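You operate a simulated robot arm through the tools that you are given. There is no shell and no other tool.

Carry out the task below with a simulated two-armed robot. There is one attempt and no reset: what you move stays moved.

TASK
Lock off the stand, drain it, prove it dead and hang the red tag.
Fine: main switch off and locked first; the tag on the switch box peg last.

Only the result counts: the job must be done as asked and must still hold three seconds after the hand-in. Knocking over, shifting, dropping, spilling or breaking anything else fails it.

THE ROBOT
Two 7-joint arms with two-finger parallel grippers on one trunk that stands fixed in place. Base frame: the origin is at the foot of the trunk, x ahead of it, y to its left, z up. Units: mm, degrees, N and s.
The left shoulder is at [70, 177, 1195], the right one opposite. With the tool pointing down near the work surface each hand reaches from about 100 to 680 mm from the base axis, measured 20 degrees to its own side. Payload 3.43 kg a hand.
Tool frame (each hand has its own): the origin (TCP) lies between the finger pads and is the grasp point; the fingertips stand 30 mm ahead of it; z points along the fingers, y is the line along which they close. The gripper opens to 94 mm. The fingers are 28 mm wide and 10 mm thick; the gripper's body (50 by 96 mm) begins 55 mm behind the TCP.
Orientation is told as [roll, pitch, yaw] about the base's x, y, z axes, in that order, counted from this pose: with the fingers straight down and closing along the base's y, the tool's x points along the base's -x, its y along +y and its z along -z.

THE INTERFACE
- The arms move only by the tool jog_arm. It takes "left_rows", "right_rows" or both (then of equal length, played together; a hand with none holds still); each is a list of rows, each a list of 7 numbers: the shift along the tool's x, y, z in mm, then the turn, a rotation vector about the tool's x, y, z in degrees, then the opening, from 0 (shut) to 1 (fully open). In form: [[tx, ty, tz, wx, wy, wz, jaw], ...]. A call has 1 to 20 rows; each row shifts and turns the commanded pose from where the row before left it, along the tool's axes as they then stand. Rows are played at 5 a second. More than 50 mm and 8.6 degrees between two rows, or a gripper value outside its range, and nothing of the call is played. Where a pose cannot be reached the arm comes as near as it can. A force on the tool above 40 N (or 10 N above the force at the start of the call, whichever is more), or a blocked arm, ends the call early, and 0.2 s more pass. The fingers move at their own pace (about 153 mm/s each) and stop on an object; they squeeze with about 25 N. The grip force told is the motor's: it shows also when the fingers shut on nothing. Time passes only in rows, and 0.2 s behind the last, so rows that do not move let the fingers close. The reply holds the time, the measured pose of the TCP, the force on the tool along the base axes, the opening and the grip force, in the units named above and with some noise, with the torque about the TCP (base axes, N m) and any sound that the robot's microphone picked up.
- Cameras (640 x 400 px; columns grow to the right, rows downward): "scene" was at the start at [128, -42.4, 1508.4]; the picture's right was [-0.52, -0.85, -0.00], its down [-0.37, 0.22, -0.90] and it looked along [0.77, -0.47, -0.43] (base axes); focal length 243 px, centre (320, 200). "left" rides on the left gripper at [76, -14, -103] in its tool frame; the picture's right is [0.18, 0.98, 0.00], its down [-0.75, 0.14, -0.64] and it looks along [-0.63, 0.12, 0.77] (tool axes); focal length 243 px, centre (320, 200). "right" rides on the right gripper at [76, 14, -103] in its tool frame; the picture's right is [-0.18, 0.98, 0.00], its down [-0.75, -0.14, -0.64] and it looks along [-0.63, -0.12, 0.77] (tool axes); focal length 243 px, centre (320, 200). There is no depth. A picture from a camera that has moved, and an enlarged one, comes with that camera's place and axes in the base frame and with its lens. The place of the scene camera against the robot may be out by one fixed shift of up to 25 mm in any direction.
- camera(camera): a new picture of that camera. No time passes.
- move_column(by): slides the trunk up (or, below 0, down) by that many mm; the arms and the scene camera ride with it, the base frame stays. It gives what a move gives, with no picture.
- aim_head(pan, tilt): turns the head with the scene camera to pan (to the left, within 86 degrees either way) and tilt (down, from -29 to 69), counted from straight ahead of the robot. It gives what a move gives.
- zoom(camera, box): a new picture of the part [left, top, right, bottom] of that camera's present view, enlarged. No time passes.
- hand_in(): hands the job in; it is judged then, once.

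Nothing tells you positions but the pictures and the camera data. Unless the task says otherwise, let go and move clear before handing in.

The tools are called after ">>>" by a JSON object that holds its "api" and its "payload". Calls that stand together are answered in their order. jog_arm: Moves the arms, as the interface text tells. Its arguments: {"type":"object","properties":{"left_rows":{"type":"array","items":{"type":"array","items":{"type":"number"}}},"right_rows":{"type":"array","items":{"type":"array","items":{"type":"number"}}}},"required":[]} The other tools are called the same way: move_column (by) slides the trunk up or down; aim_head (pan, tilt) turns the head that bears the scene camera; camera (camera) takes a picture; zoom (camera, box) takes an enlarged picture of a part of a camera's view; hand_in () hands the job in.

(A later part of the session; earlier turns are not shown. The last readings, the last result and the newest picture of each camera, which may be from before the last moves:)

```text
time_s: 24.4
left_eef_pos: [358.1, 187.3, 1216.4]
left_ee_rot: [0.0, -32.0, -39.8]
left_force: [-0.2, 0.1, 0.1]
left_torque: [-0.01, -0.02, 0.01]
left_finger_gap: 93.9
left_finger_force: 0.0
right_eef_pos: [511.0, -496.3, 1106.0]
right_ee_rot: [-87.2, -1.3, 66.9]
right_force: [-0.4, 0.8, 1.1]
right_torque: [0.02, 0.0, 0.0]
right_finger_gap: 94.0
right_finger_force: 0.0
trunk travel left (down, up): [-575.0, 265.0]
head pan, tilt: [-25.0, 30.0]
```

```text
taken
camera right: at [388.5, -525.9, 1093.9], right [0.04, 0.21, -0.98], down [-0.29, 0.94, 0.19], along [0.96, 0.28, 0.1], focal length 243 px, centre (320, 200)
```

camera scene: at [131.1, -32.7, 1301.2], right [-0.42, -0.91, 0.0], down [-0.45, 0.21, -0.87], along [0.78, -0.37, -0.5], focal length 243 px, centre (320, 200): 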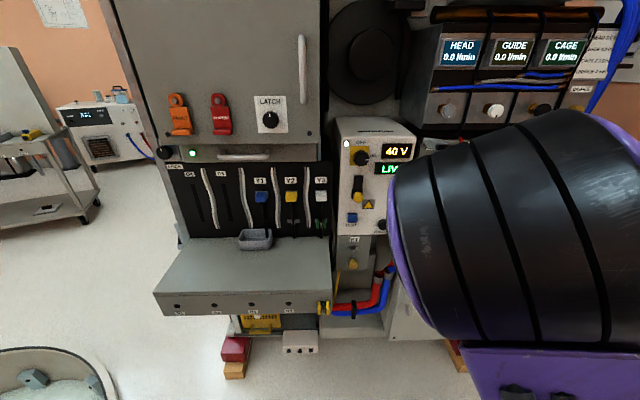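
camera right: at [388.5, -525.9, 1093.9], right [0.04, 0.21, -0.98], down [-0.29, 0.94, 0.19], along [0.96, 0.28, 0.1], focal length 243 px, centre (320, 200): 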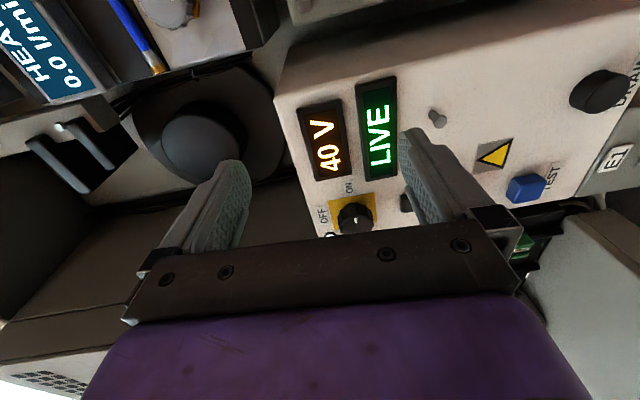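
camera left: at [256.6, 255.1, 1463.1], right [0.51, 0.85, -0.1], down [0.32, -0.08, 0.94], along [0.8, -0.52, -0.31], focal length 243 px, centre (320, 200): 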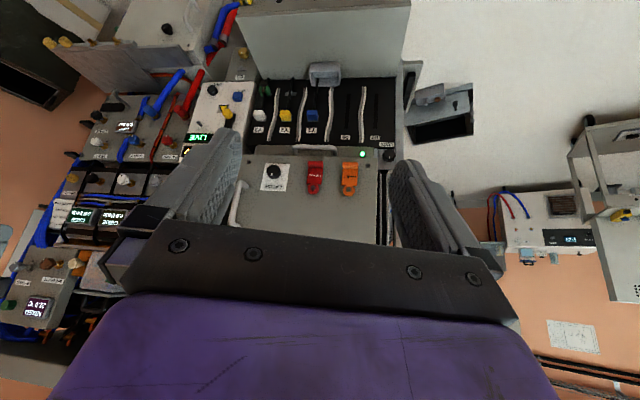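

Now the hand points at the panel and the box is in clear view. I'll slide left to be in front of the main switch.

>>> {"api": "jog_arm", "payload": {"right_rows": [[-33, 5, 0, 0, 0, 0, 0.8], [-33, 5, 0, 0, 0, 0, 0.8], [-33, 5, 0, 0, 0, 0, 0.8], [-33, 5, 0, 0, 0, 0, 0.8]]}}

>>> {"api": "camera", "payload": {"camera": "scene"}}

>>> {"api": "camera", "payload": {"camera": "right"}}

>>> {"api": "camera", "payload": {"camera": "left"}}

```text
time_s: 25.4
left_eef_pos: [358.7, 188.0, 1216.1]
left_ee_rot: [0.0, -32.1, -40.0]
left_force: [-0.3, 0.2, 0.2]
left_torque: [-0.02, 0.0, 0.03]
left_finger_gap: 93.8
left_finger_force: 0.1
right_eef_pos: [555.7, -435.7, 1136.9]
right_ee_rot: [-86.3, -1.2, 68.0]
right_force: [0.4, -0.2, 1.1]
right_torque: [-0.04, 0.02, -0.05]
right_finger_gap: 75.2
right_finger_force: 0.0
right hand out of reach, approached as far as the arm can: row 1, 2, 3, 4
trunk travel left (down, up): [-575.0, 265.0]
head pan, tilt: [-25.0, 30.0]
```

```text
taken
camera scene: at [131.2, -32.0, 1301.2], right [-0.42, -0.91, 0.0], down [-0.45, 0.21, -0.87], along [0.78, -0.37, -0.5], focal length 243 px, centre (320, 200)
```

scene: 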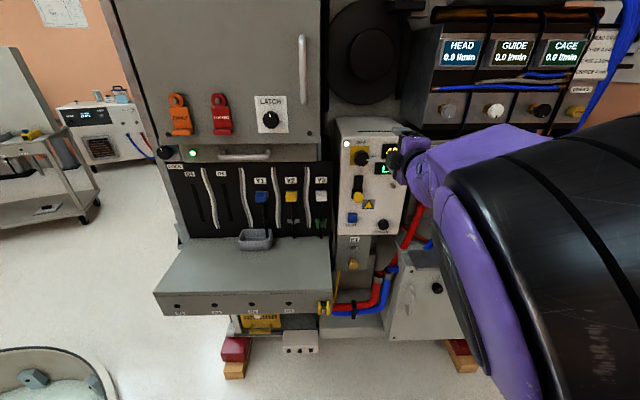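

```text
taken
camera right: at [433.2, -468.4, 1128.3], right [0.02, 0.21, -0.98], down [-0.3, 0.93, 0.2], along [0.95, 0.29, 0.08], focal length 243 px, centre (320, 200)
```

right: 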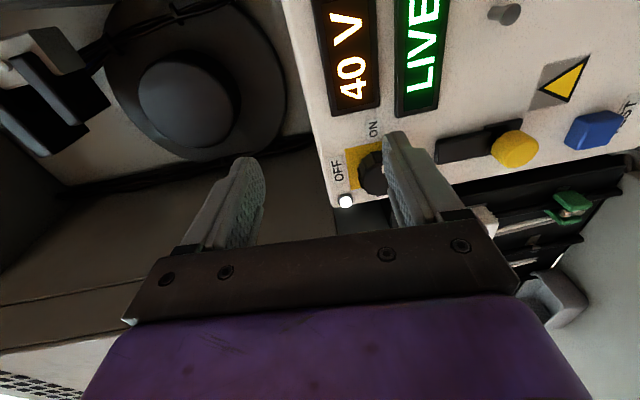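

```text
taken
camera left: at [257.1, 254.3, 1263.3], right [0.51, 0.85, -0.1], down [0.32, -0.08, 0.94], along [0.8, -0.52, -0.31], focal length 243 px, centre (320, 200)
```

left: 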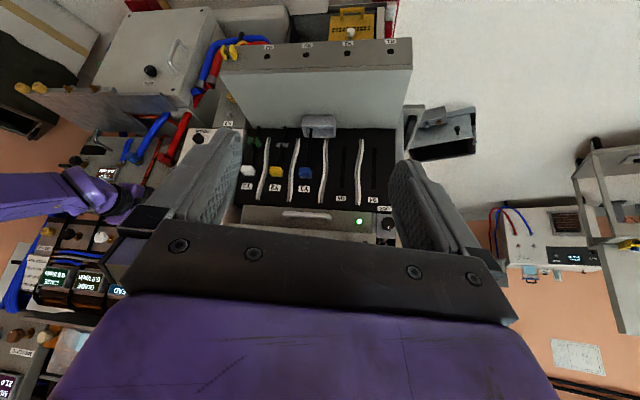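

The hand is at the inner reach limit of the arm; lowering the trunk further will free it. There is about 35-40 mm clearance to the protruding controls, so I lower by 100.

>>> {"api": "move_column", "payload": {"by": -100}}

>>> {"api": "camera", "payload": {"camera": "right"}}

>>> {"api": "camera", "payload": {"camera": "scene"}}

```text
time_s: 26.7
left_eef_pos: [357.5, 188.4, 1116.4]
left_ee_rot: [0.0, -32.0, -40.1]
left_force: [-0.4, 0.1, 0.3]
left_torque: [0.0, -0.02, 0.01]
left_finger_gap: 93.9
left_finger_force: 0.1
right_eef_pos: [555.9, -437.4, 1038.1]
right_ee_rot: [-86.3, -1.2, 68.0]
right_force: [-0.2, -1.0, 0.8]
right_torque: [0.02, -0.02, 0.01]
right_finger_gap: 75.0
right_finger_force: 0.1
trunk travel left (down, up): [-475.0, 365.0]
head pan, tilt: [-25.0, 30.0]
```

```text
taken
camera right: at [433.4, -468.1, 1028.6], right [0.02, 0.21, -0.98], down [-0.31, 0.93, 0.2], along [0.95, 0.3, 0.08], focal length 243 px, centre (320, 200)
```

right: 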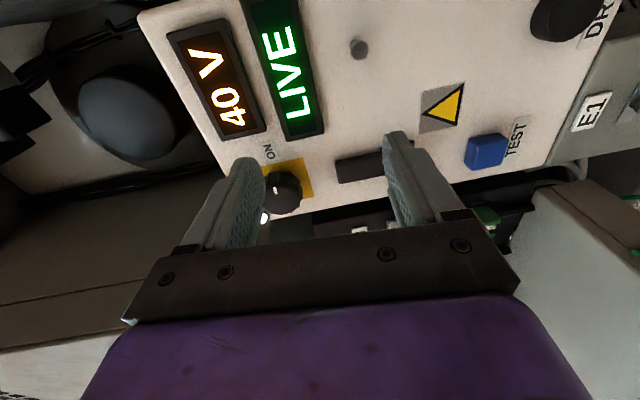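

```text
taken
camera scene: at [131.1, -32.6, 1201.2], right [-0.42, -0.91, 0.0], down [-0.45, 0.21, -0.87], along [0.78, -0.37, -0.5], focal length 243 px, centre (320, 200)
```

scene: 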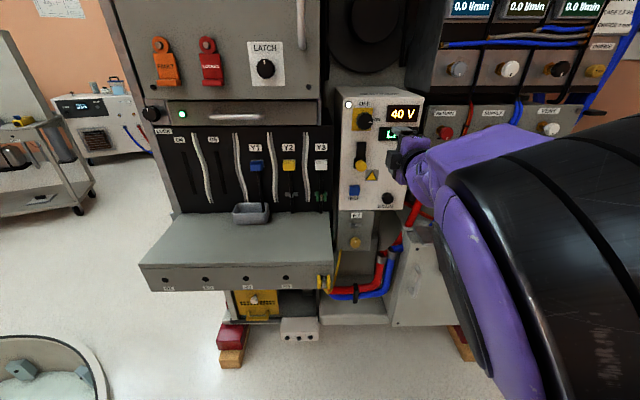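

>>> {"api": "zoom", "payload": {"camera": "right", "box": [120, 0, 360, 240]}}

>>> {"api": "zoom", "payload": {"camera": "right", "box": [320, 0, 640, 240]}}

>>> {"api": "zoom", "payload": {"camera": "scene", "box": [320, 70, 440, 220]}}

```text
1.67 times, centred on (240, 120) of right
camera zoom: at [433.4, -468.1, 1028.6], right [0.02, 0.21, -0.98], down [-0.31, 0.93, 0.2], along [0.95, 0.3, 0.08], focal length 404 px, centre (453, 333)
```

zoom: 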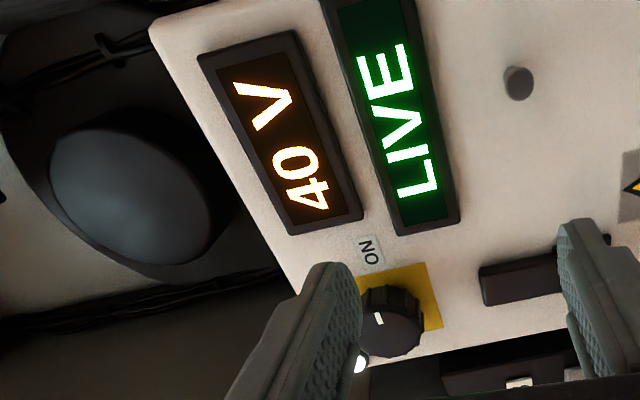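

```text
1.67 times, centred on (480, 120) of right
camera zoom: at [433.4, -468.1, 1028.6], right [0.02, 0.21, -0.98], down [-0.31, 0.93, 0.2], along [0.95, 0.3, 0.08], focal length 404 px, centre (53, 333)
```

zoom: 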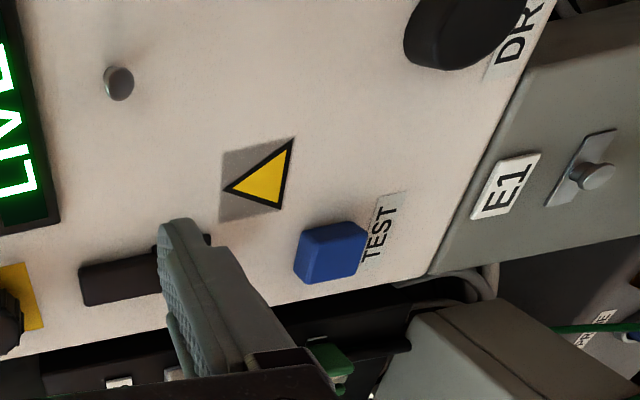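

```text
2.67 times, centred on (380, 145) of scene
camera zoom: at [131.1, -32.6, 1201.2], right [-0.42, -0.91, 0.0], down [-0.45, 0.21, -0.87], along [0.78, -0.37, -0.5], focal length 649 px, centre (160, 347)
```

zoom: 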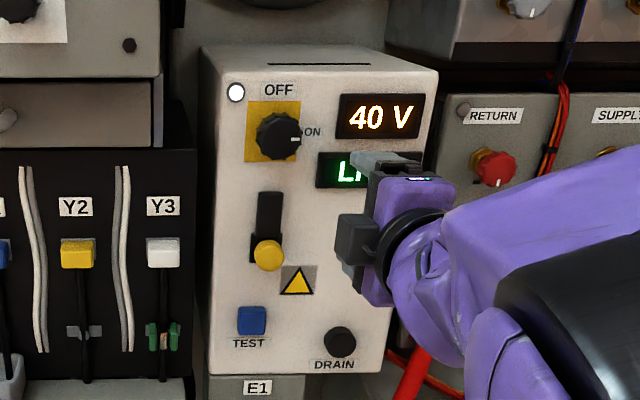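

Refined positions: knob face [659,-414,1085], lamp [692,-380,1121], TEST [672,-410,881], DRAIN [625,-501,858], panel yaw about -24°. Now I move to a staging point on the knob's axis and level the tool.

>>> {"api": "jog_arm", "payload": {"right_rows": [[-31.7, -23.2, 4.5, 0, 0, 0, 0.6], [-31.7, -23.2, 4.5, 0, 0, 0, 0.6], [0, 0, 0, 3.7, 2, -1.2, 0.6]]}}

>>> {"api": "camera", "payload": {"camera": "right"}}

>>> {"api": "zoom", "payload": {"camera": "scene", "box": [320, 70, 440, 220]}}

```text
time_s: 27.5
left_eef_pos: [359.6, 186.5, 1117.3]
left_ee_rot: [0.0, -32.0, -40.1]
left_force: [-0.5, -1.0, -0.3]
left_torque: [0.03, -0.02, 0.0]
left_finger_gap: 93.6
left_finger_force: 0.1
right_eef_pos: [601.7, -411.4, 1104.0]
right_ee_rot: [-89.3, -0.4, 66.9]
right_force: [-0.6, -0.8, 0.2]
right_torque: [-0.01, 0.03, 0.01]
right_finger_gap: 56.3
right_finger_force: 0.1
right hand out of reach, approached as far as the arm can: row 1, 2, 3
trunk travel left (down, up): [-475.0, 365.0]
head pan, tilt: [-25.0, 30.0]
```

```text
taken
camera right: at [478.8, -441.4, 1091.0], right [0.06, 0.18, -0.98], down [-0.29, 0.94, 0.15], along [0.95, 0.28, 0.11], focal length 243 px, centre (320, 200)
```

right: 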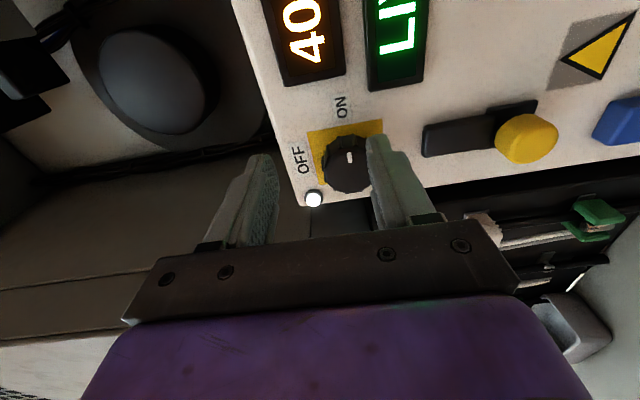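

```text
2.67 times, centred on (380, 145) of scene
camera zoom: at [131.3, -33.6, 1201.1], right [-0.42, -0.91, 0.0], down [-0.45, 0.21, -0.87], along [0.78, -0.37, -0.5], focal length 649 px, centre (160, 347)
```

zoom: 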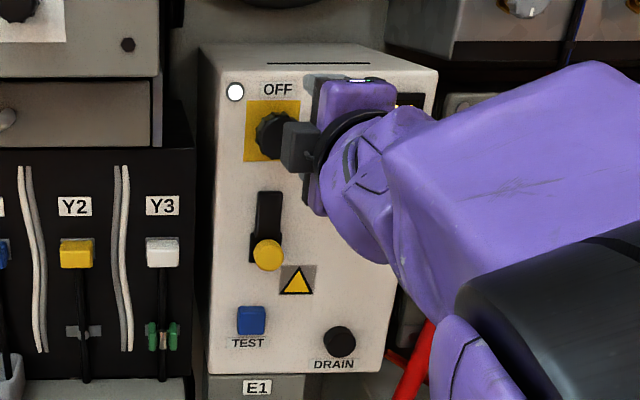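

The arm still reports a limit; the last wrist joint may be near its stop again. I'll roll the hand further negative in place (clear of the knob by ~30 mm) and see if that frees it.

>>> {"api": "jog_arm", "payload": {"right_rows": [[0, 0, -3, 0, 0, -8, 0.6], [0, 0, 0, 0, 0, -8, 0.6], [0, 0, 0, 0, 0, -8, 0.6], [0, 0, 0, 0, 0, -8, 0.6], [0, 0, 0, 0, 0, -8, 0.6], [0, 0, 0, 0, 0, -8, 0.6]]}}

>>> {"api": "camera", "payload": {"camera": "right"}}

```text
time_s: 28.9
left_eef_pos: [358.1, 186.8, 1116.6]
left_ee_rot: [0.0, -32.0, -40.0]
left_force: [0.2, -0.3, 0.1]
left_torque: [0.01, 0.02, 0.02]
left_finger_gap: 93.8
left_finger_force: 0.0
right_eef_pos: [599.6, -417.7, 1106.2]
right_ee_rot: [-89.3, 48.2, 66.7]
right_force: [-0.1, -0.9, 0.1]
right_torque: [-0.02, 0.01, -0.04]
right_finger_gap: 56.6
right_finger_force: 0.2
right hand out of reach, approached as far as the arm can: row 1
trunk travel left (down, up): [-475.0, 365.0]
head pan, tilt: [-25.0, 30.0]
```

```text
taken
camera right: at [482.9, -432.3, 1154.3], right [-0.25, -0.56, -0.79], down [-0.35, 0.82, -0.46], along [0.9, 0.16, -0.4], focal length 243 px, centre (320, 200)
```

right: 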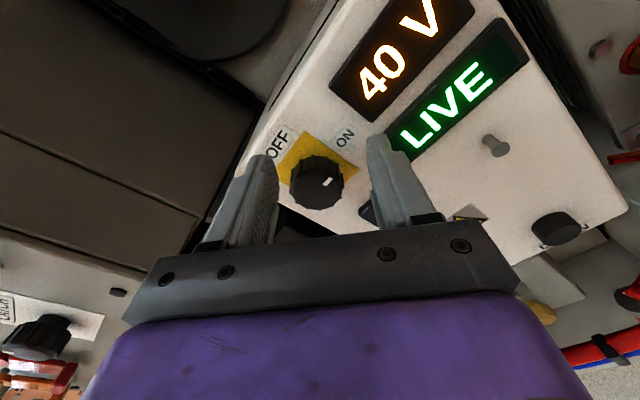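

Rolling freed the wrist. Now I'll move to the knob axis staging point and test whether a further -90° of roll is reachable there (that's the turn the switch needs).

>>> {"api": "jog_arm", "payload": {"right_rows": [[-17, -3, -11, 0, 0, 0, 0.6], [-17.2, -3.5, -10.9, 0, 0, 0, 0.6], [0, 0, 0, 0, 0, -8, 0.6], [0, 0, 0, 0, 0, -8, 0.6], [0, 0, 0, 0, 0, -8, 0.6], [0, 0, 0, 0, 0, -8, 0.6], [0, 0, 0, 0, 0, -8, 0.6], [0, 0, 0, 0, 0, -8, 0.6], [0, 0, 0, 0, 0, -8, 0.6], [0, 0, 0, 0, 0, -8, 0.6], [0, 0, 0, 0, 0, -8, 0.6], [0, 0, 0, 0, 0, -8, 0.6]]}}

>>> {"api": "camera", "payload": {"camera": "right"}}

>>> {"api": "zoom", "payload": {"camera": "scene", "box": [320, 70, 440, 220]}}

```text
time_s: 31.5
left_eef_pos: [358.6, 186.7, 1116.4]
left_ee_rot: [0.0, -32.0, -40.0]
left_force: [-0.3, 0.3, 0.2]
left_torque: [-0.03, -0.01, 0.01]
left_finger_gap: 93.9
left_finger_force: 0.1
right_eef_pos: [596.6, -414.5, 1109.2]
right_ee_rot: [89.3, 51.7, -114.2]
right_force: [0.0, -0.1, -0.1]
right_torque: [0.01, -0.01, 0.02]
right_finger_gap: 56.7
right_finger_force: 0.1
right hand out of reach, approached as far as the arm can: row 1, 2
trunk travel left (down, up): [-475.0, 365.0]
head pan, tilt: [-25.0, 30.0]
```

```text
taken
camera right: at [518.1, -339.5, 1178.9], right [-0.35, -0.81, 0.46], down [-0.73, -0.07, -0.68], along [0.58, -0.58, -0.57], focal length 243 px, centre (320, 200)
```

right: 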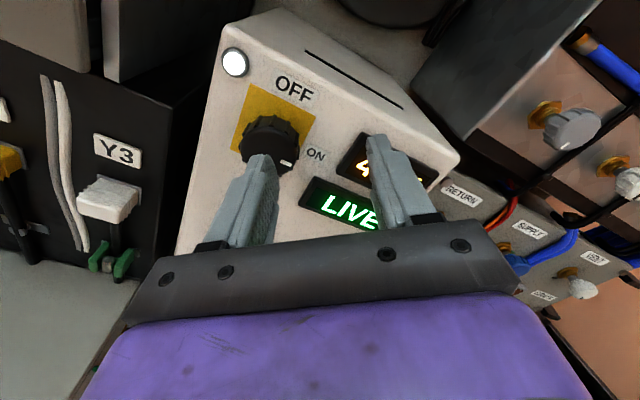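

```text
2.67 times, centred on (380, 145) of scene
camera zoom: at [131.3, -32.6, 1201.2], right [-0.42, -0.91, 0.0], down [-0.45, 0.21, -0.87], along [0.78, -0.37, -0.5], focal length 649 px, centre (160, 347)
```

zoom: 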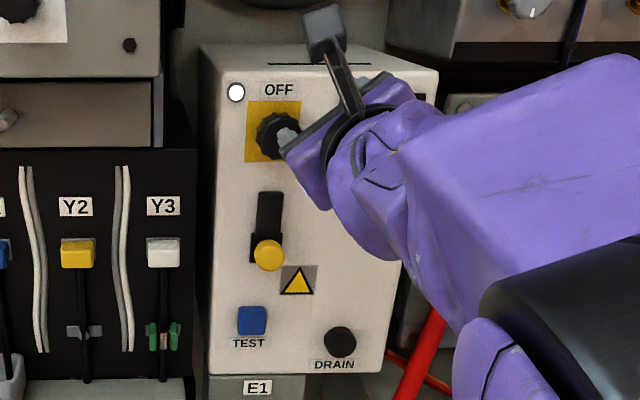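

The roll range is fine. I'll zoom at the knob from here for triangulation, then roll back to about -115° for the starting grip.

>>> {"api": "zoom", "payload": {"camera": "right", "box": [200, 30, 400, 230]}}

>>> {"api": "jog_arm", "payload": {"right_rows": [[0, 0, 0, 0, 0, 8.5, 0.6], [0, 0, 0, 0, 0, 8.5, 0.6], [0, 0, 0, 0, 0, 8.5, 0.6], [0, 0, 0, 0, 0, 8.5, 0.6], [0, 0, 0, 0, 0, 8.5, 0.6], [0, 0, 0, 0, 0, 8.5, 0.6], [0, 0, 0, 0, 0, 8.5, 0.6], [0, 0, 0, 0, 0, 8.5, 0.6], [0, 0, 0, 0, 0, 8.5, 0.6], [0, 0, 0, 0, 0, 8.5, 0.6], [0, 0, 0, 0, 0, 8.5, 0.6], [0, 0, 0, 0, 0, 8.5, 0.6]]}}

>>> {"api": "zoom", "payload": {"camera": "right", "box": [200, 30, 440, 270]}}

```text
2.00 times, centred on (300, 130) of right
camera zoom: at [518.1, -339.5, 1178.9], right [-0.35, -0.81, 0.46], down [-0.73, -0.07, -0.68], along [0.58, -0.58, -0.57], focal length 485 px, centre (360, 340)
```

zoom: 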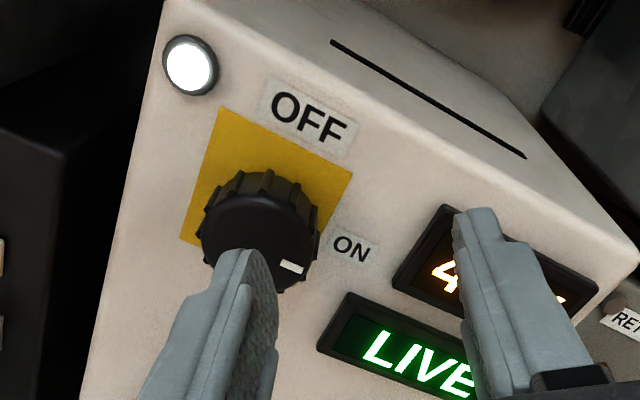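

```text
time_s: 34.1
left_eef_pos: [356.8, 186.8, 1116.8]
left_ee_rot: [0.1, -32.0, -40.0]
left_force: [-0.2, -0.4, -0.6]
left_torque: [0.01, -0.01, -0.01]
left_finger_gap: 94.1
left_finger_force: 0.0
right_eef_pos: [596.1, -413.6, 1110.5]
right_ee_rot: [-89.6, 25.9, 66.5]
right_force: [-0.1, 0.6, -0.1]
right_torque: [0.02, 0.0, -0.01]
right_finger_gap: 56.4
right_finger_force: 0.0
trunk travel left (down, up): [-475.0, 365.0]
head pan, tilt: [-25.0, 30.0]
```

```text
1.67 times, centred on (320, 150) of right
camera zoom: at [474.0, -440.0, 1131.3], right [-0.11, -0.24, -0.96], down [-0.29, 0.94, -0.2], along [0.95, 0.26, -0.17], focal length 404 px, centre (320, 283)
```

zoom: 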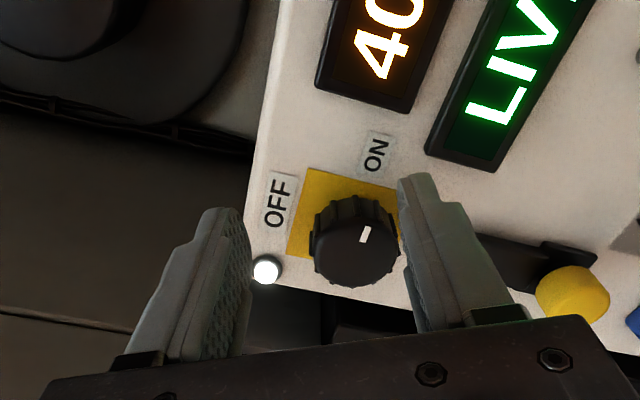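

Two-view triangulation puts the knob face at [657,-408,1084.5], the panel plane ~29 mm behind it, and panel yaw -24°. I'll try shifting sideways onto the knob's axis in small steps.

>>> {"api": "jog_arm", "payload": {"right_rows": [[-13, 3.5, 0, 0, 0, 0, 0.6], [-13, 3.5, 0, 0, 0, 0, 0.6], [-12.4, 3.3, 0, 0, 0, 0, 0.6]]}}

>>> {"api": "zoom", "payload": {"camera": "right", "box": [200, 30, 440, 270]}}

```text
time_s: 34.9
left_eef_pos: [358.2, 187.0, 1116.9]
left_ee_rot: [-0.1, -32.0, -40.0]
left_force: [0.6, 0.5, 0.5]
left_torque: [0.01, 0.0, 0.01]
left_finger_gap: 94.0
left_finger_force: 0.0
right_eef_pos: [607.1, -410.2, 1112.9]
right_ee_rot: [-89.9, 25.7, 66.5]
right_force: [0.3, 0.6, 0.2]
right_torque: [0.03, 0.01, 0.01]
right_finger_gap: 56.4
right_finger_force: 0.0
right hand out of reach, approached as far as the arm can: row 1, 2, 3
trunk travel left (down, up): [-475.0, 365.0]
head pan, tilt: [-25.0, 30.0]
```

```text
1.67 times, centred on (320, 150) of right
camera zoom: at [484.2, -438.8, 1133.6], right [-0.11, -0.24, -0.97], down [-0.29, 0.94, -0.2], along [0.95, 0.26, -0.17], focal length 404 px, centre (320, 283)
```

zoom: 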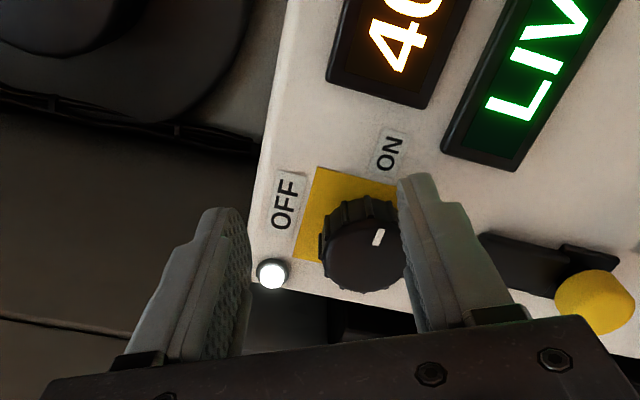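

>>> {"api": "aim_head", "payload": {"pan": -55, "tilt": 40}}

>>> {"api": "camera", "payload": {"camera": "scene"}}

```text
time_s: 35.9
left_eef_pos: [359.8, 186.7, 1117.3]
left_ee_rot: [-0.1, -32.0, -40.1]
left_force: [-0.3, -0.2, 0.2]
left_torque: [0.01, -0.01, -0.02]
left_finger_gap: 94.3
left_finger_force: 0.1
right_eef_pos: [607.5, -413.3, 1109.9]
right_ee_rot: [-89.5, 25.9, 66.6]
right_force: [-0.1, 0.4, 0.0]
right_torque: [0.02, 0.01, 0.02]
right_finger_gap: 56.3
right_finger_force: 0.1
trunk travel left (down, up): [-475.0, 365.0]
head pan, tilt: [-55.0, 40.0]
```

```text
taken
camera scene: at [98.1, -64.0, 1185.8], right [-0.82, -0.57, 0.0], down [-0.37, 0.53, -0.77], along [0.44, -0.63, -0.64], focal length 243 px, centre (320, 200)
```

scene: 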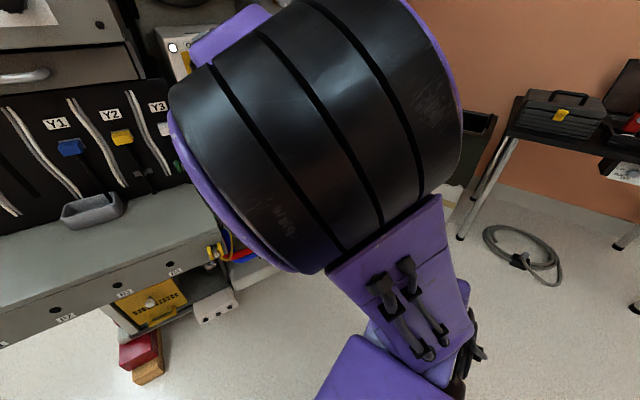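

The elbow is folded tightly in front, so I need more distance between shoulder and hand: I'll raise the hand a little and lower the trunk more, alternating.

>>> {"api": "jog_arm", "payload": {"right_rows": [[13, -27, -5, 0, 0, 0, 0.6], [13, -27, -5, 0, 0, 0, 0.6], [13, -27, -5, 0, 0, 0, 0.6]]}}

>>> {"api": "aim_head", "payload": {"pan": -25, "tilt": 25}}

>>> {"api": "camera", "payload": {"camera": "scene"}}

```text
time_s: 36.7
left_eef_pos: [358.7, 187.2, 1117.0]
left_ee_rot: [0.0, -32.0, -40.0]
left_force: [0.2, 0.7, 0.2]
left_torque: [0.0, -0.02, 0.0]
left_finger_gap: 94.1
left_finger_force: 0.0
right_eef_pos: [596.4, -406.6, 1202.4]
right_ee_rot: [-90.1, 26.0, 66.1]
right_force: [0.3, -0.3, -0.5]
right_torque: [0.0, 0.0, 0.01]
right_finger_gap: 56.4
right_finger_force: 0.0
right hand out of reach, approached as far as the arm can: row 3
trunk travel left (down, up): [-475.0, 365.0]
head pan, tilt: [-55.0, 40.0]
```

```text
time_s: 37.6
left_eef_pos: [357.7, 187.2, 1117.4]
left_ee_rot: [-0.1, -32.0, -40.0]
left_force: [0.8, 0.1, 1.3]
left_torque: [0.02, -0.05, 0.0]
left_finger_gap: 94.1
left_finger_force: 0.1
right_eef_pos: [598.0, -408.5, 1199.5]
right_ee_rot: [-89.8, 26.1, 66.1]
right_force: [-0.3, -0.3, -0.4]
right_torque: [-0.01, 0.0, -0.03]
right_finger_gap: 56.4
right_finger_force: 0.0
trunk travel left (down, up): [-475.0, 365.0]
head pan, tilt: [-25.0, 25.0]
```

```text
taken
camera scene: at [132.7, -33.4, 1209.1], right [-0.42, -0.91, 0.0], down [-0.38, 0.18, -0.91], along [0.82, -0.38, -0.42], focal length 243 px, centre (320, 200)
```

scene: 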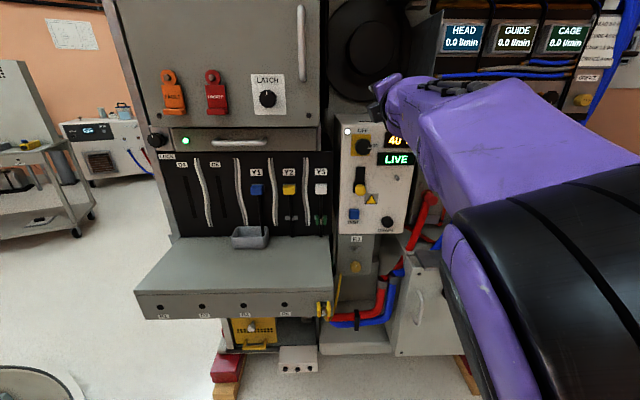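

>>> {"api": "jog_arm", "payload": {"right_rows": [[0, 0, -25, 0, 0, 0, 0.6], [0, 0, -25, 0, 0, 0, 0.6], [-25, -12, 0, 0, 0, 0, 0.6]]}}

```text
time_s: 38.4
left_eef_pos: [359.4, 187.1, 1116.4]
left_ee_rot: [-0.2, -32.0, -40.0]
left_force: [0.6, 0.0, 0.2]
left_torque: [0.0, 0.01, -0.04]
left_finger_gap: 94.1
left_finger_force: 0.1
right_eef_pos: [607.0, -398.2, 1195.9]
right_ee_rot: [-89.6, 26.2, 66.0]
right_force: [-0.2, -0.1, -0.7]
right_torque: [-0.01, -0.01, 0.01]
right_finger_gap: 56.5
right_finger_force: 0.1
right hand out of reach, approached as far as the arm can: row 1, 2, 3
trunk travel left (down, up): [-475.0, 365.0]
head pan, tilt: [-25.0, 25.0]
```

The arm's reachable boundary runs just in front of the panel: contact depth is reachable, only backing off isn't. I'll descend along that boundary toward the knob axis, keeping fingertips about 10 mm short of the knob face.

>>> {"api": "jog_arm", "payload": {"right_rows": [[-15, 24, 2, 0, 0, 0, 0.6], [-15, 24, 2, 0, 0, 0, 0.6], [-15, 24, 2, 0, 0, 0, 0.6], [-14.3, 22.5, 2, 0, 0, 0, 0.6]]}}

>>> {"api": "camera", "payload": {"camera": "right"}}

>>> {"api": "zoom", "payload": {"camera": "scene", "box": [320, 90, 440, 240]}}

```text
time_s: 39.4
left_eef_pos: [358.1, 187.4, 1117.5]
left_ee_rot: [0.0, -32.1, -39.9]
left_force: [-0.9, 0.0, 0.0]
left_torque: [-0.02, 0.03, -0.01]
left_finger_gap: 93.9
left_finger_force: 0.0
right_eef_pos: [618.3, -410.2, 1111.9]
right_ee_rot: [-89.6, 25.6, 66.6]
right_force: [-0.6, -0.6, 0.3]
right_torque: [0.01, 0.02, 0.03]
right_finger_gap: 56.4
right_finger_force: 0.1
right hand out of reach, approached as far as the arm can: row 3, 4
trunk travel left (down, up): [-475.0, 365.0]
head pan, tilt: [-25.0, 25.0]
```

```text
taken
camera right: at [495.2, -436.9, 1133.1], right [-0.11, -0.24, -0.97], down [-0.29, 0.94, -0.2], along [0.95, 0.26, -0.17], focal length 243 px, centre (320, 200)
```

right: 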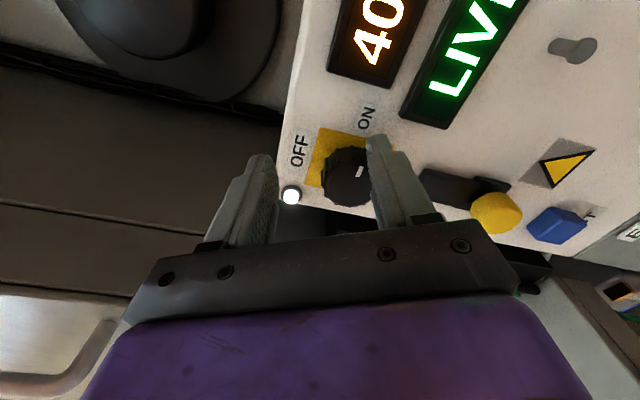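

```text
2.67 times, centred on (380, 165) of scene
camera zoom: at [132.2, -32.7, 1209.3], right [-0.42, -0.91, 0.0], down [-0.38, 0.18, -0.91], along [0.82, -0.38, -0.42], focal length 649 px, centre (160, 293)
```

zoom: 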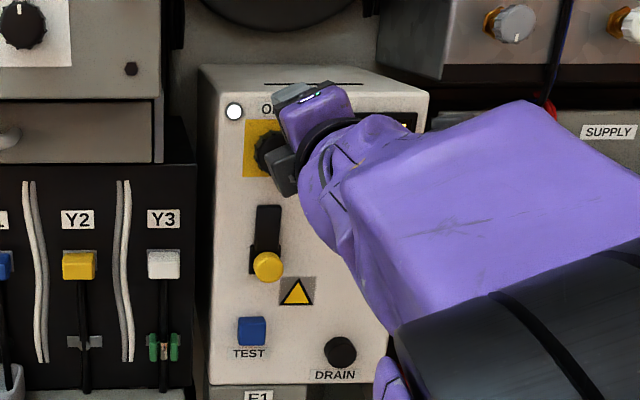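

>>> {"api": "jog_arm", "payload": {"right_rows": [[14.7, -30, 0, 0, 0, 0, 0.6], [14.7, -30, -4, 0, 0, 0, 0.6], [14.7, -30, -4, 0, 0, 0, 0.6]]}}

>>> {"api": "move_column", "payload": {"by": -100}}

>>> {"api": "camera", "payload": {"camera": "right"}}

>>> {"api": "camera", "payload": {"camera": "scene"}}

```text
time_s: 40.2
left_eef_pos: [358.7, 187.5, 1116.5]
left_ee_rot: [0.0, -32.1, -40.0]
left_force: [-0.2, 0.4, -0.6]
left_torque: [-0.02, -0.01, 0.0]
left_finger_gap: 94.0
left_finger_force: 0.0
right_eef_pos: [613.3, -399.2, 1211.0]
right_ee_rot: [-90.7, 26.8, 66.0]
right_force: [-0.4, 0.1, -0.1]
right_torque: [-0.04, 0.02, -0.01]
right_finger_gap: 56.2
right_finger_force: 0.0
trunk travel left (down, up): [-475.0, 365.0]
head pan, tilt: [-25.0, 25.0]
```

```text
time_s: 41.5
left_eef_pos: [357.3, 186.4, 1017.1]
left_ee_rot: [0.0, -32.0, -40.0]
left_force: [0.7, -0.2, 0.2]
left_torque: [-0.03, 0.03, -0.03]
left_finger_gap: 93.9
left_finger_force: 0.0
right_eef_pos: [614.9, -399.9, 1109.2]
right_ee_rot: [-90.6, 26.9, 66.1]
right_force: [-0.2, -0.7, 0.5]
right_torque: [-0.03, 0.0, 0.03]
right_finger_gap: 56.0
right_finger_force: 0.1
trunk travel left (down, up): [-375.0, 465.0]
head pan, tilt: [-25.0, 25.0]
```

```text
taken
camera right: at [490.2, -426.6, 1130.3], right [-0.1, -0.26, -0.96], down [-0.29, 0.93, -0.22], along [0.95, 0.26, -0.17], focal length 243 px, centre (320, 200)
```

right: 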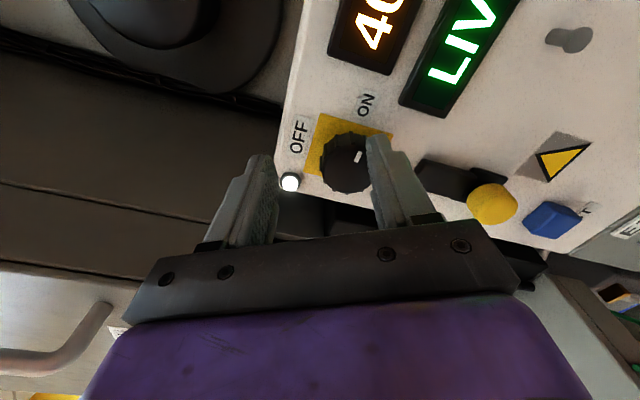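

```text
taken
camera scene: at [132.6, -33.3, 1109.2], right [-0.42, -0.91, 0.0], down [-0.38, 0.18, -0.91], along [0.82, -0.38, -0.42], focal length 243 px, centre (320, 200)
```

scene: 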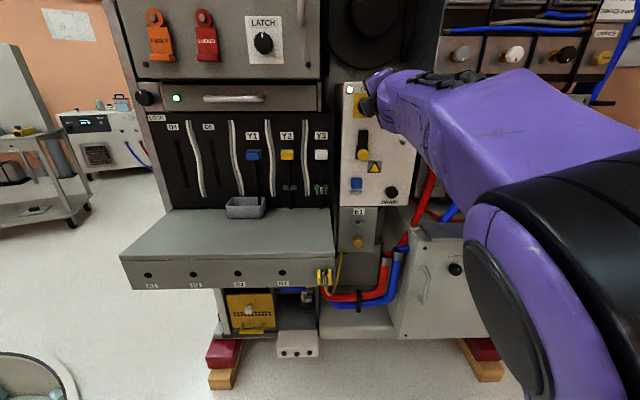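

Not flagged now. I'll shift onto the knob's axis.

>>> {"api": "jog_arm", "payload": {"right_rows": [[-10, 8.8, 0, 0, 0, 0, 0.6], [-9.8, 8.8, 0, 0, 0, 0, 0.6]]}}

>>> {"api": "zoom", "payload": {"camera": "right", "box": [200, 30, 440, 270]}}

>>> {"api": "zoom", "payload": {"camera": "scene", "box": [325, 70, 425, 210]}}

```text
time_s: 42.1
left_eef_pos: [358.5, 187.9, 1017.0]
left_ee_rot: [0.0, -32.0, -40.0]
left_force: [-0.5, 0.5, 0.1]
left_torque: [0.01, 0.0, 0.0]
left_finger_gap: 93.9
left_finger_force: 0.0
right_eef_pos: [615.0, -395.6, 1084.7]
right_ee_rot: [-90.6, 26.2, 66.1]
right_force: [-0.4, -0.2, -1.1]
right_torque: [-0.03, -0.01, -0.02]
right_finger_gap: 56.3
right_finger_force: 0.1
trunk travel left (down, up): [-375.0, 465.0]
head pan, tilt: [-25.0, 25.0]
```

```text
1.67 times, centred on (320, 150) of right
camera zoom: at [492.8, -421.3, 1105.0], right [-0.1, -0.25, -0.96], down [-0.29, 0.93, -0.21], along [0.95, 0.26, -0.17], focal length 404 px, centre (320, 283)
```

zoom: 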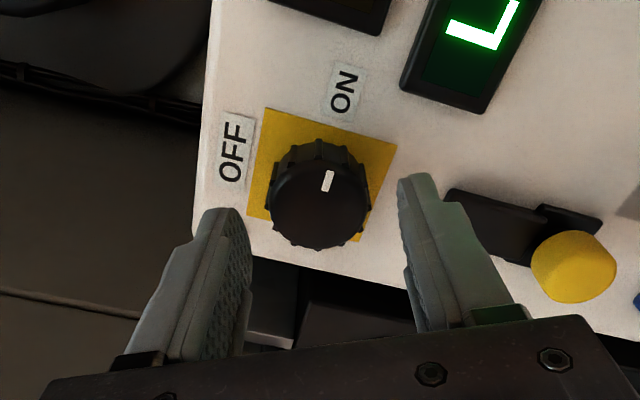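

```text
2.86 times, centred on (375, 140) of scene
camera zoom: at [132.8, -33.4, 1109.2], right [-0.42, -0.91, 0.0], down [-0.38, 0.18, -0.91], along [0.82, -0.38, -0.42], focal length 695 px, centre (163, 371)
```

zoom: 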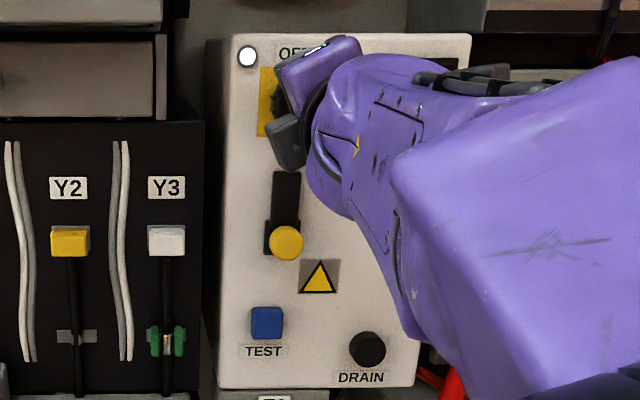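

The knob is centred between the fingers in the hand camera (within ~2 mm). I advance 31 mm so the fingertips straddle the knob.

>>> {"api": "jog_arm", "payload": {"right_rows": [[0, 0, 8, 0, 0, 0, 0.6], [0, 0, 8, 0, 0, 0, 0.6], [0, 0, 8, 0, 0, 0, 0.6], [0, 0, 7, 0, 0, 0, 0.6]]}}

>>> {"api": "zoom", "payload": {"camera": "right", "box": [200, 30, 440, 270]}}

>>> {"api": "zoom", "payload": {"camera": "scene", "box": [325, 70, 425, 210]}}

```text
time_s: 43.1
left_eef_pos: [358.7, 189.3, 1016.9]
left_ee_rot: [0.0, -32.1, -40.0]
left_force: [-0.4, 0.4, 0.8]
left_torque: [0.02, 0.05, 0.0]
left_finger_gap: 94.1
left_finger_force: 0.0
right_eef_pos: [645.1, -403.9, 1085.7]
right_ee_rot: [-90.6, 27.0, 66.1]
right_force: [0.0, 0.6, -0.2]
right_torque: [-0.01, 0.01, 0.01]
right_finger_gap: 56.4
right_finger_force: 0.0
trunk travel left (down, up): [-375.0, 465.0]
head pan, tilt: [-25.0, 25.0]
```

```text
1.67 times, centred on (320, 150) of right
camera zoom: at [522.4, -430.1, 1106.8], right [-0.1, -0.26, -0.96], down [-0.29, 0.93, -0.22], along [0.95, 0.26, -0.17], focal length 404 px, centre (320, 283)
```

zoom: 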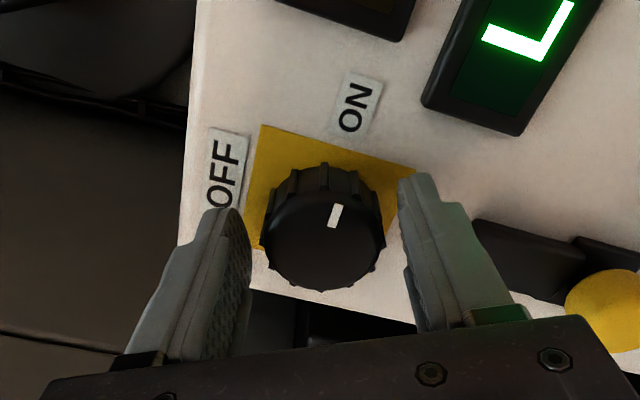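

```text
2.86 times, centred on (375, 140) of scene
camera zoom: at [132.9, -33.5, 1109.1], right [-0.42, -0.91, 0.0], down [-0.38, 0.18, -0.91], along [0.82, -0.38, -0.42], focal length 695 px, centre (163, 371)
```

zoom: 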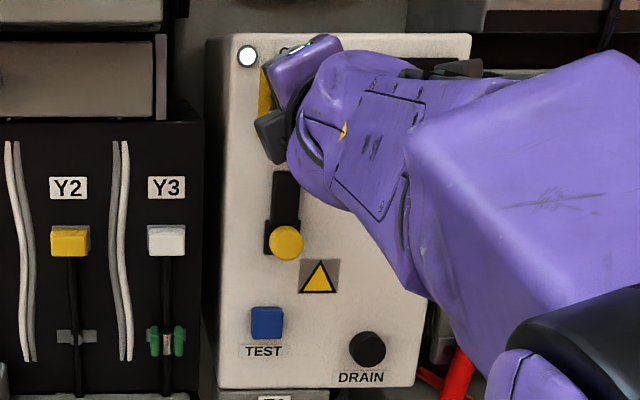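

Fingers straddle the knob with no contact force. Now close on it.

>>> {"api": "jog_arm", "payload": {"right_rows": [[0, 0, 0, 0, 0, 0, 0.4], [0, 0, 0, 0, 0, 0, 0.2], [0, 0, 0, 0, 0, 0, 0.2], [0, 0, 0, 0, 0, 0, 0.2]]}}

>>> {"api": "zoom", "payload": {"camera": "right", "box": [200, 30, 440, 270]}}

```text
time_s: 44.1
left_eef_pos: [358.9, 187.6, 1017.6]
left_ee_rot: [0.0, -32.0, -39.9]
left_force: [0.5, -0.2, -0.2]
left_torque: [0.03, 0.01, -0.02]
left_finger_gap: 93.8
left_finger_force: 0.1
right_eef_pos: [644.8, -402.6, 1085.0]
right_ee_rot: [-90.6, 26.9, 66.1]
right_force: [-5.5, 1.9, -6.4]
right_torque: [0.33, 0.74, -0.65]
right_finger_gap: 41.6
right_finger_force: 45.2
trunk travel left (down, up): [-375.0, 465.0]
head pan, tilt: [-25.0, 25.0]
```

```text
1.67 times, centred on (320, 150) of right
camera zoom: at [522.2, -430.4, 1106.0], right [-0.1, -0.26, -0.96], down [-0.29, 0.93, -0.22], along [0.95, 0.26, -0.17], focal length 404 px, centre (320, 283)
```

zoom: 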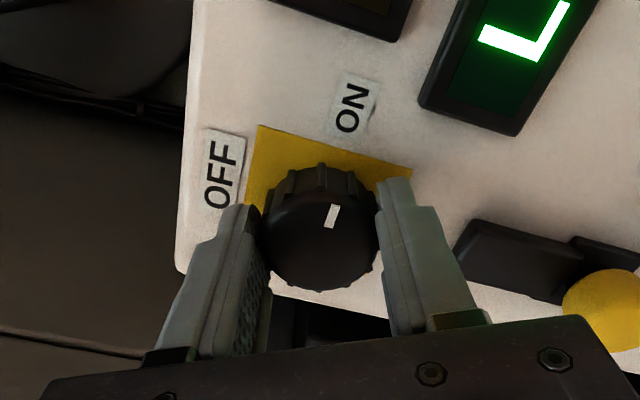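

The knob is gripped (41.6 mm). Now I turn it counter-clockwise toward OFF, first half.

>>> {"api": "jog_arm", "payload": {"right_rows": [[0, 0, 0, 0, 0, -7.5, 0.2], [0, 0, 0, 0, 0, -7.5, 0.2], [0, 0, 0, 0, 0, -7.5, 0.2], [0, 0, 0, 0, 0, -7.5, 0.2], [0, 0, 0, 0, 0, -7.5, 0.2], [0, 0, 0, 0, 0, -7.5, 0.2]]}}

>>> {"api": "zoom", "payload": {"camera": "right", "box": [200, 30, 440, 270]}}

```text
time_s: 45.5
left_eef_pos: [357.2, 187.9, 1017.1]
left_ee_rot: [0.0, -32.1, -40.2]
left_force: [-1.3, 0.1, -0.4]
left_torque: [0.02, 0.03, 0.01]
left_finger_gap: 93.9
left_finger_force: 0.1
right_eef_pos: [644.6, -403.7, 1084.2]
right_ee_rot: [-91.8, 72.0, 64.7]
right_force: [-14.2, 4.9, -15.8]
right_torque: [0.25, 0.6, -0.27]
right_finger_gap: 41.5
right_finger_force: 44.7
trunk travel left (down, up): [-375.0, 465.0]
head pan, tilt: [-25.0, 25.0]
```

```text
1.67 times, centred on (320, 150) of right
camera zoom: at [536.9, -396.1, 1152.3], right [-0.35, -0.81, -0.48], down [-0.44, 0.59, -0.68], along [0.83, -0.03, -0.56], focal length 404 px, centre (320, 283)
```

zoom: 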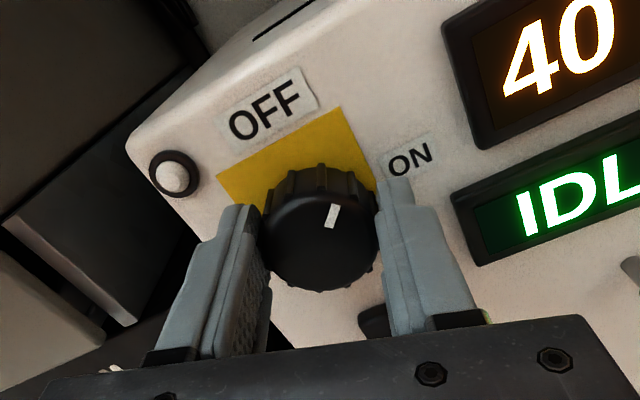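

The display went to IDLE and the lamp went out. Continue the remaining 45° with a small relief of the contact force.

>>> {"api": "jog_arm", "payload": {"right_rows": [[-1, 0.3, -1, 0, 0, -7.5, 0.2], [0, 0, 0, 0, 0, -7.5, 0.2], [0, 0, 0, 0, 0, -7.5, 0.2], [0, 0, 0, 0, 0, -7.5, 0.2], [0, 0, 0, 0, 0, -7.5, 0.2], [0, 0, 0, 0, 0, -7.5, 0.2]]}}

>>> {"api": "zoom", "payload": {"camera": "right", "box": [200, 30, 440, 270]}}

>>> {"api": "zoom", "payload": {"camera": "scene", "box": [325, 70, 425, 210]}}

```text
time_s: 46.9
left_eef_pos: [358.2, 187.1, 1017.5]
left_ee_rot: [-0.1, -32.0, -40.0]
left_force: [0.7, -0.3, -0.2]
left_torque: [0.03, 0.0, 0.03]
left_finger_gap: 94.0
left_finger_force: 0.1
right_eef_pos: [645.6, -403.5, 1085.8]
right_ee_rot: [91.5, 63.0, -112.2]
right_force: [10.9, -9.0, 13.1]
right_torque: [0.08, -0.5, 1.26]
right_finger_gap: 41.7
right_finger_force: 45.2
trunk travel left (down, up): [-375.0, 465.0]
head pan, tilt: [-25.0, 25.0]
```

```text
1.67 times, centred on (320, 150) of right
camera zoom: at [560.2, -342.0, 1158.3], right [-0.39, -0.88, 0.28], down [-0.67, 0.06, -0.74], along [0.64, -0.48, -0.61], focal length 404 px, centre (320, 283)
```

zoom: 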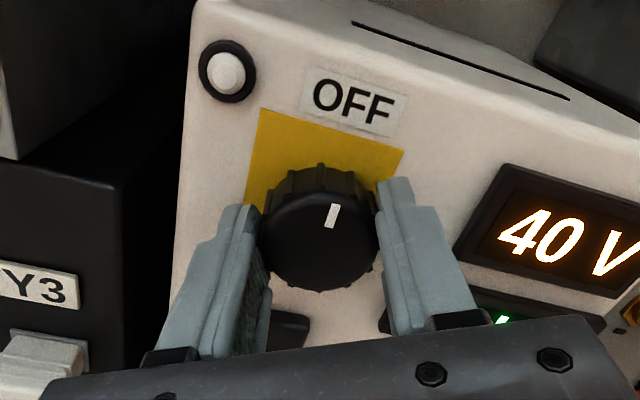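

```text
2.86 times, centred on (375, 140) of scene
camera zoom: at [133.1, -34.1, 1109.3], right [-0.42, -0.91, 0.0], down [-0.38, 0.18, -0.91], along [0.82, -0.38, -0.42], focal length 695 px, centre (163, 371)
```

zoom: 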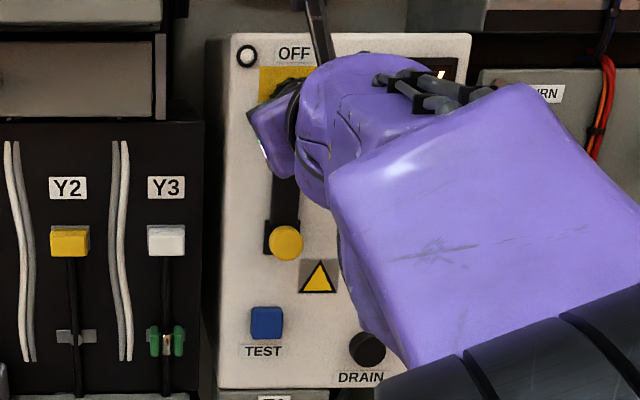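

The pointer appears to be at OFF. I release and check the pointer angle and display.

>>> {"api": "jog_arm", "payload": {"right_rows": [[0, 0, 0, 0, 0, 0, 0.6], [0, 0, 0, 0, 0, 0, 0.6], [0, 0, -8, 0, 0, 0, 0.6], [0, 0, -8, 0, 0, 0, 0.6], [0, 0, -8, 0, 0, 0, 0.6], [0, 0, -7, 0, 0, 0, 0.6]]}}

>>> {"api": "zoom", "payload": {"camera": "right", "box": [200, 0, 440, 240]}}

>>> {"api": "camera", "payload": {"camera": "right"}}

```text
time_s: 48.3
left_eef_pos: [358.7, 187.7, 1016.3]
left_ee_rot: [0.0, -32.1, -39.9]
left_force: [0.1, 0.7, -0.4]
left_torque: [0.01, -0.03, 0.0]
left_finger_gap: 94.1
left_finger_force: 0.1
right_eef_pos: [614.9, -397.6, 1081.0]
right_ee_rot: [90.3, 63.9, -113.6]
right_force: [0.8, 1.5, 0.2]
right_torque: [0.01, -0.02, 0.01]
right_finger_gap: 56.4
right_finger_force: 0.0
trunk travel left (down, up): [-375.0, 465.0]
head pan, tilt: [-25.0, 25.0]
```

```text
1.67 times, centred on (320, 120) of right
camera zoom: at [531.3, -337.0, 1156.6], right [-0.39, -0.88, 0.27], down [-0.67, 0.07, -0.74], along [0.63, -0.47, -0.62], focal length 404 px, centre (320, 333)
```

zoom: 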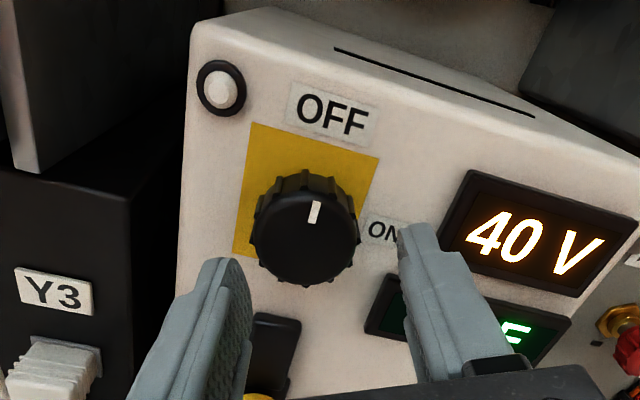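

```text
taken
camera right: at [531.3, -337.0, 1156.6], right [-0.39, -0.88, 0.27], down [-0.67, 0.07, -0.74], along [0.63, -0.47, -0.62], focal length 243 px, centre (320, 200)
```

right: 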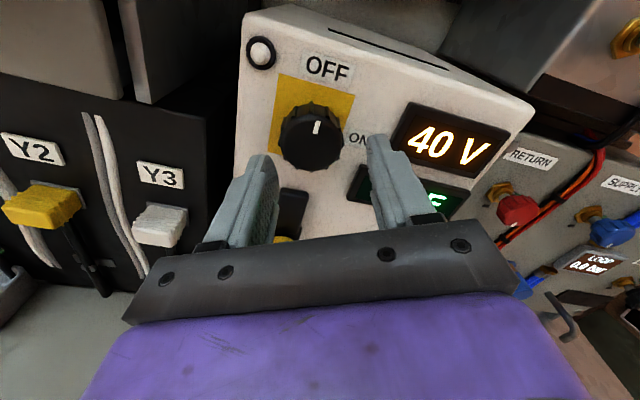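

The switch is at OFF, display shows IDLE, lamp off. Next is the lock slide: its yellow knob is near [654,-412,972]. I'll level the fingers (roll +27°) and lower the trunk by 100 to face it.

>>> {"api": "jog_arm", "payload": {"right_rows": [[0, 0, 0, 0, 0, 6.7, 0.6], [0, 0, 0, 0, 0, 6.7, 0.6], [0, 0, 0, 0, 0, 6.7, 0.6], [0, 0, 0, 0, 0, 6.7, 0.6]]}}

>>> {"api": "move_column", "payload": {"by": -80}}

>>> {"api": "camera", "payload": {"camera": "right"}}

>>> {"api": "camera", "payload": {"camera": "scene"}}

```text
time_s: 49.3
left_eef_pos: [358.1, 187.8, 1017.7]
left_ee_rot: [0.0, -32.0, -40.0]
left_force: [0.6, -0.1, -0.1]
left_torque: [0.02, 0.04, -0.03]
left_finger_gap: 94.3
left_finger_force: 0.0
right_eef_pos: [616.0, -390.7, 1084.1]
right_ee_rot: [-178.5, 89.4, -22.1]
right_force: [0.2, -0.7, -0.2]
right_torque: [-0.02, -0.01, -0.04]
right_finger_gap: 56.0
right_finger_force: 0.1
trunk travel left (down, up): [-375.0, 465.0]
head pan, tilt: [-25.0, 25.0]
```

```text
time_s: 50.5
left_eef_pos: [358.3, 187.1, 937.5]
left_ee_rot: [0.0, -32.0, -40.0]
left_force: [0.5, -0.4, -0.4]
left_torque: [-0.01, -0.02, -0.02]
left_finger_gap: 94.1
left_finger_force: 0.0
right_eef_pos: [616.2, -391.5, 1003.3]
right_ee_rot: [171.0, 89.5, -32.7]
right_force: [-0.8, 0.7, -0.4]
right_torque: [-0.02, 0.02, -0.01]
right_finger_gap: 56.5
right_finger_force: 0.1
trunk travel left (down, up): [-295.0, 545.0]
head pan, tilt: [-25.0, 25.0]
```

```text
taken
camera right: at [516.7, -362.1, 1079.6], right [-0.39, -0.9, -0.18], down [-0.53, 0.38, -0.76], along [0.76, -0.2, -0.62], focal length 243 px, centre (320, 200)
```

right: 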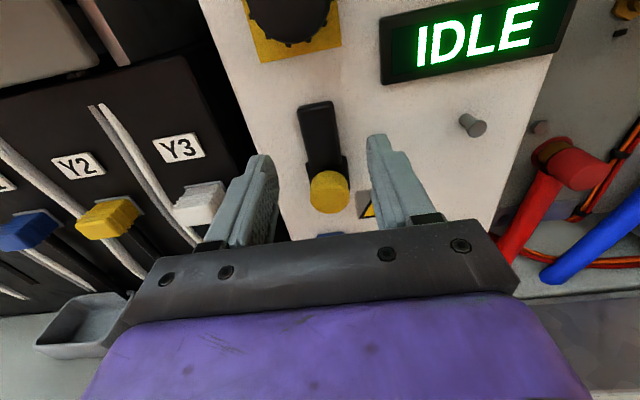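

```text
taken
camera scene: at [132.6, -33.4, 1029.2], right [-0.42, -0.91, 0.0], down [-0.38, 0.18, -0.91], along [0.82, -0.38, -0.42], focal length 243 px, centre (320, 200)
```

scene: 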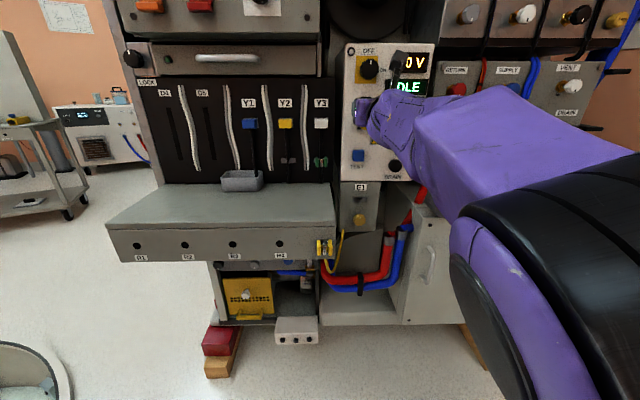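

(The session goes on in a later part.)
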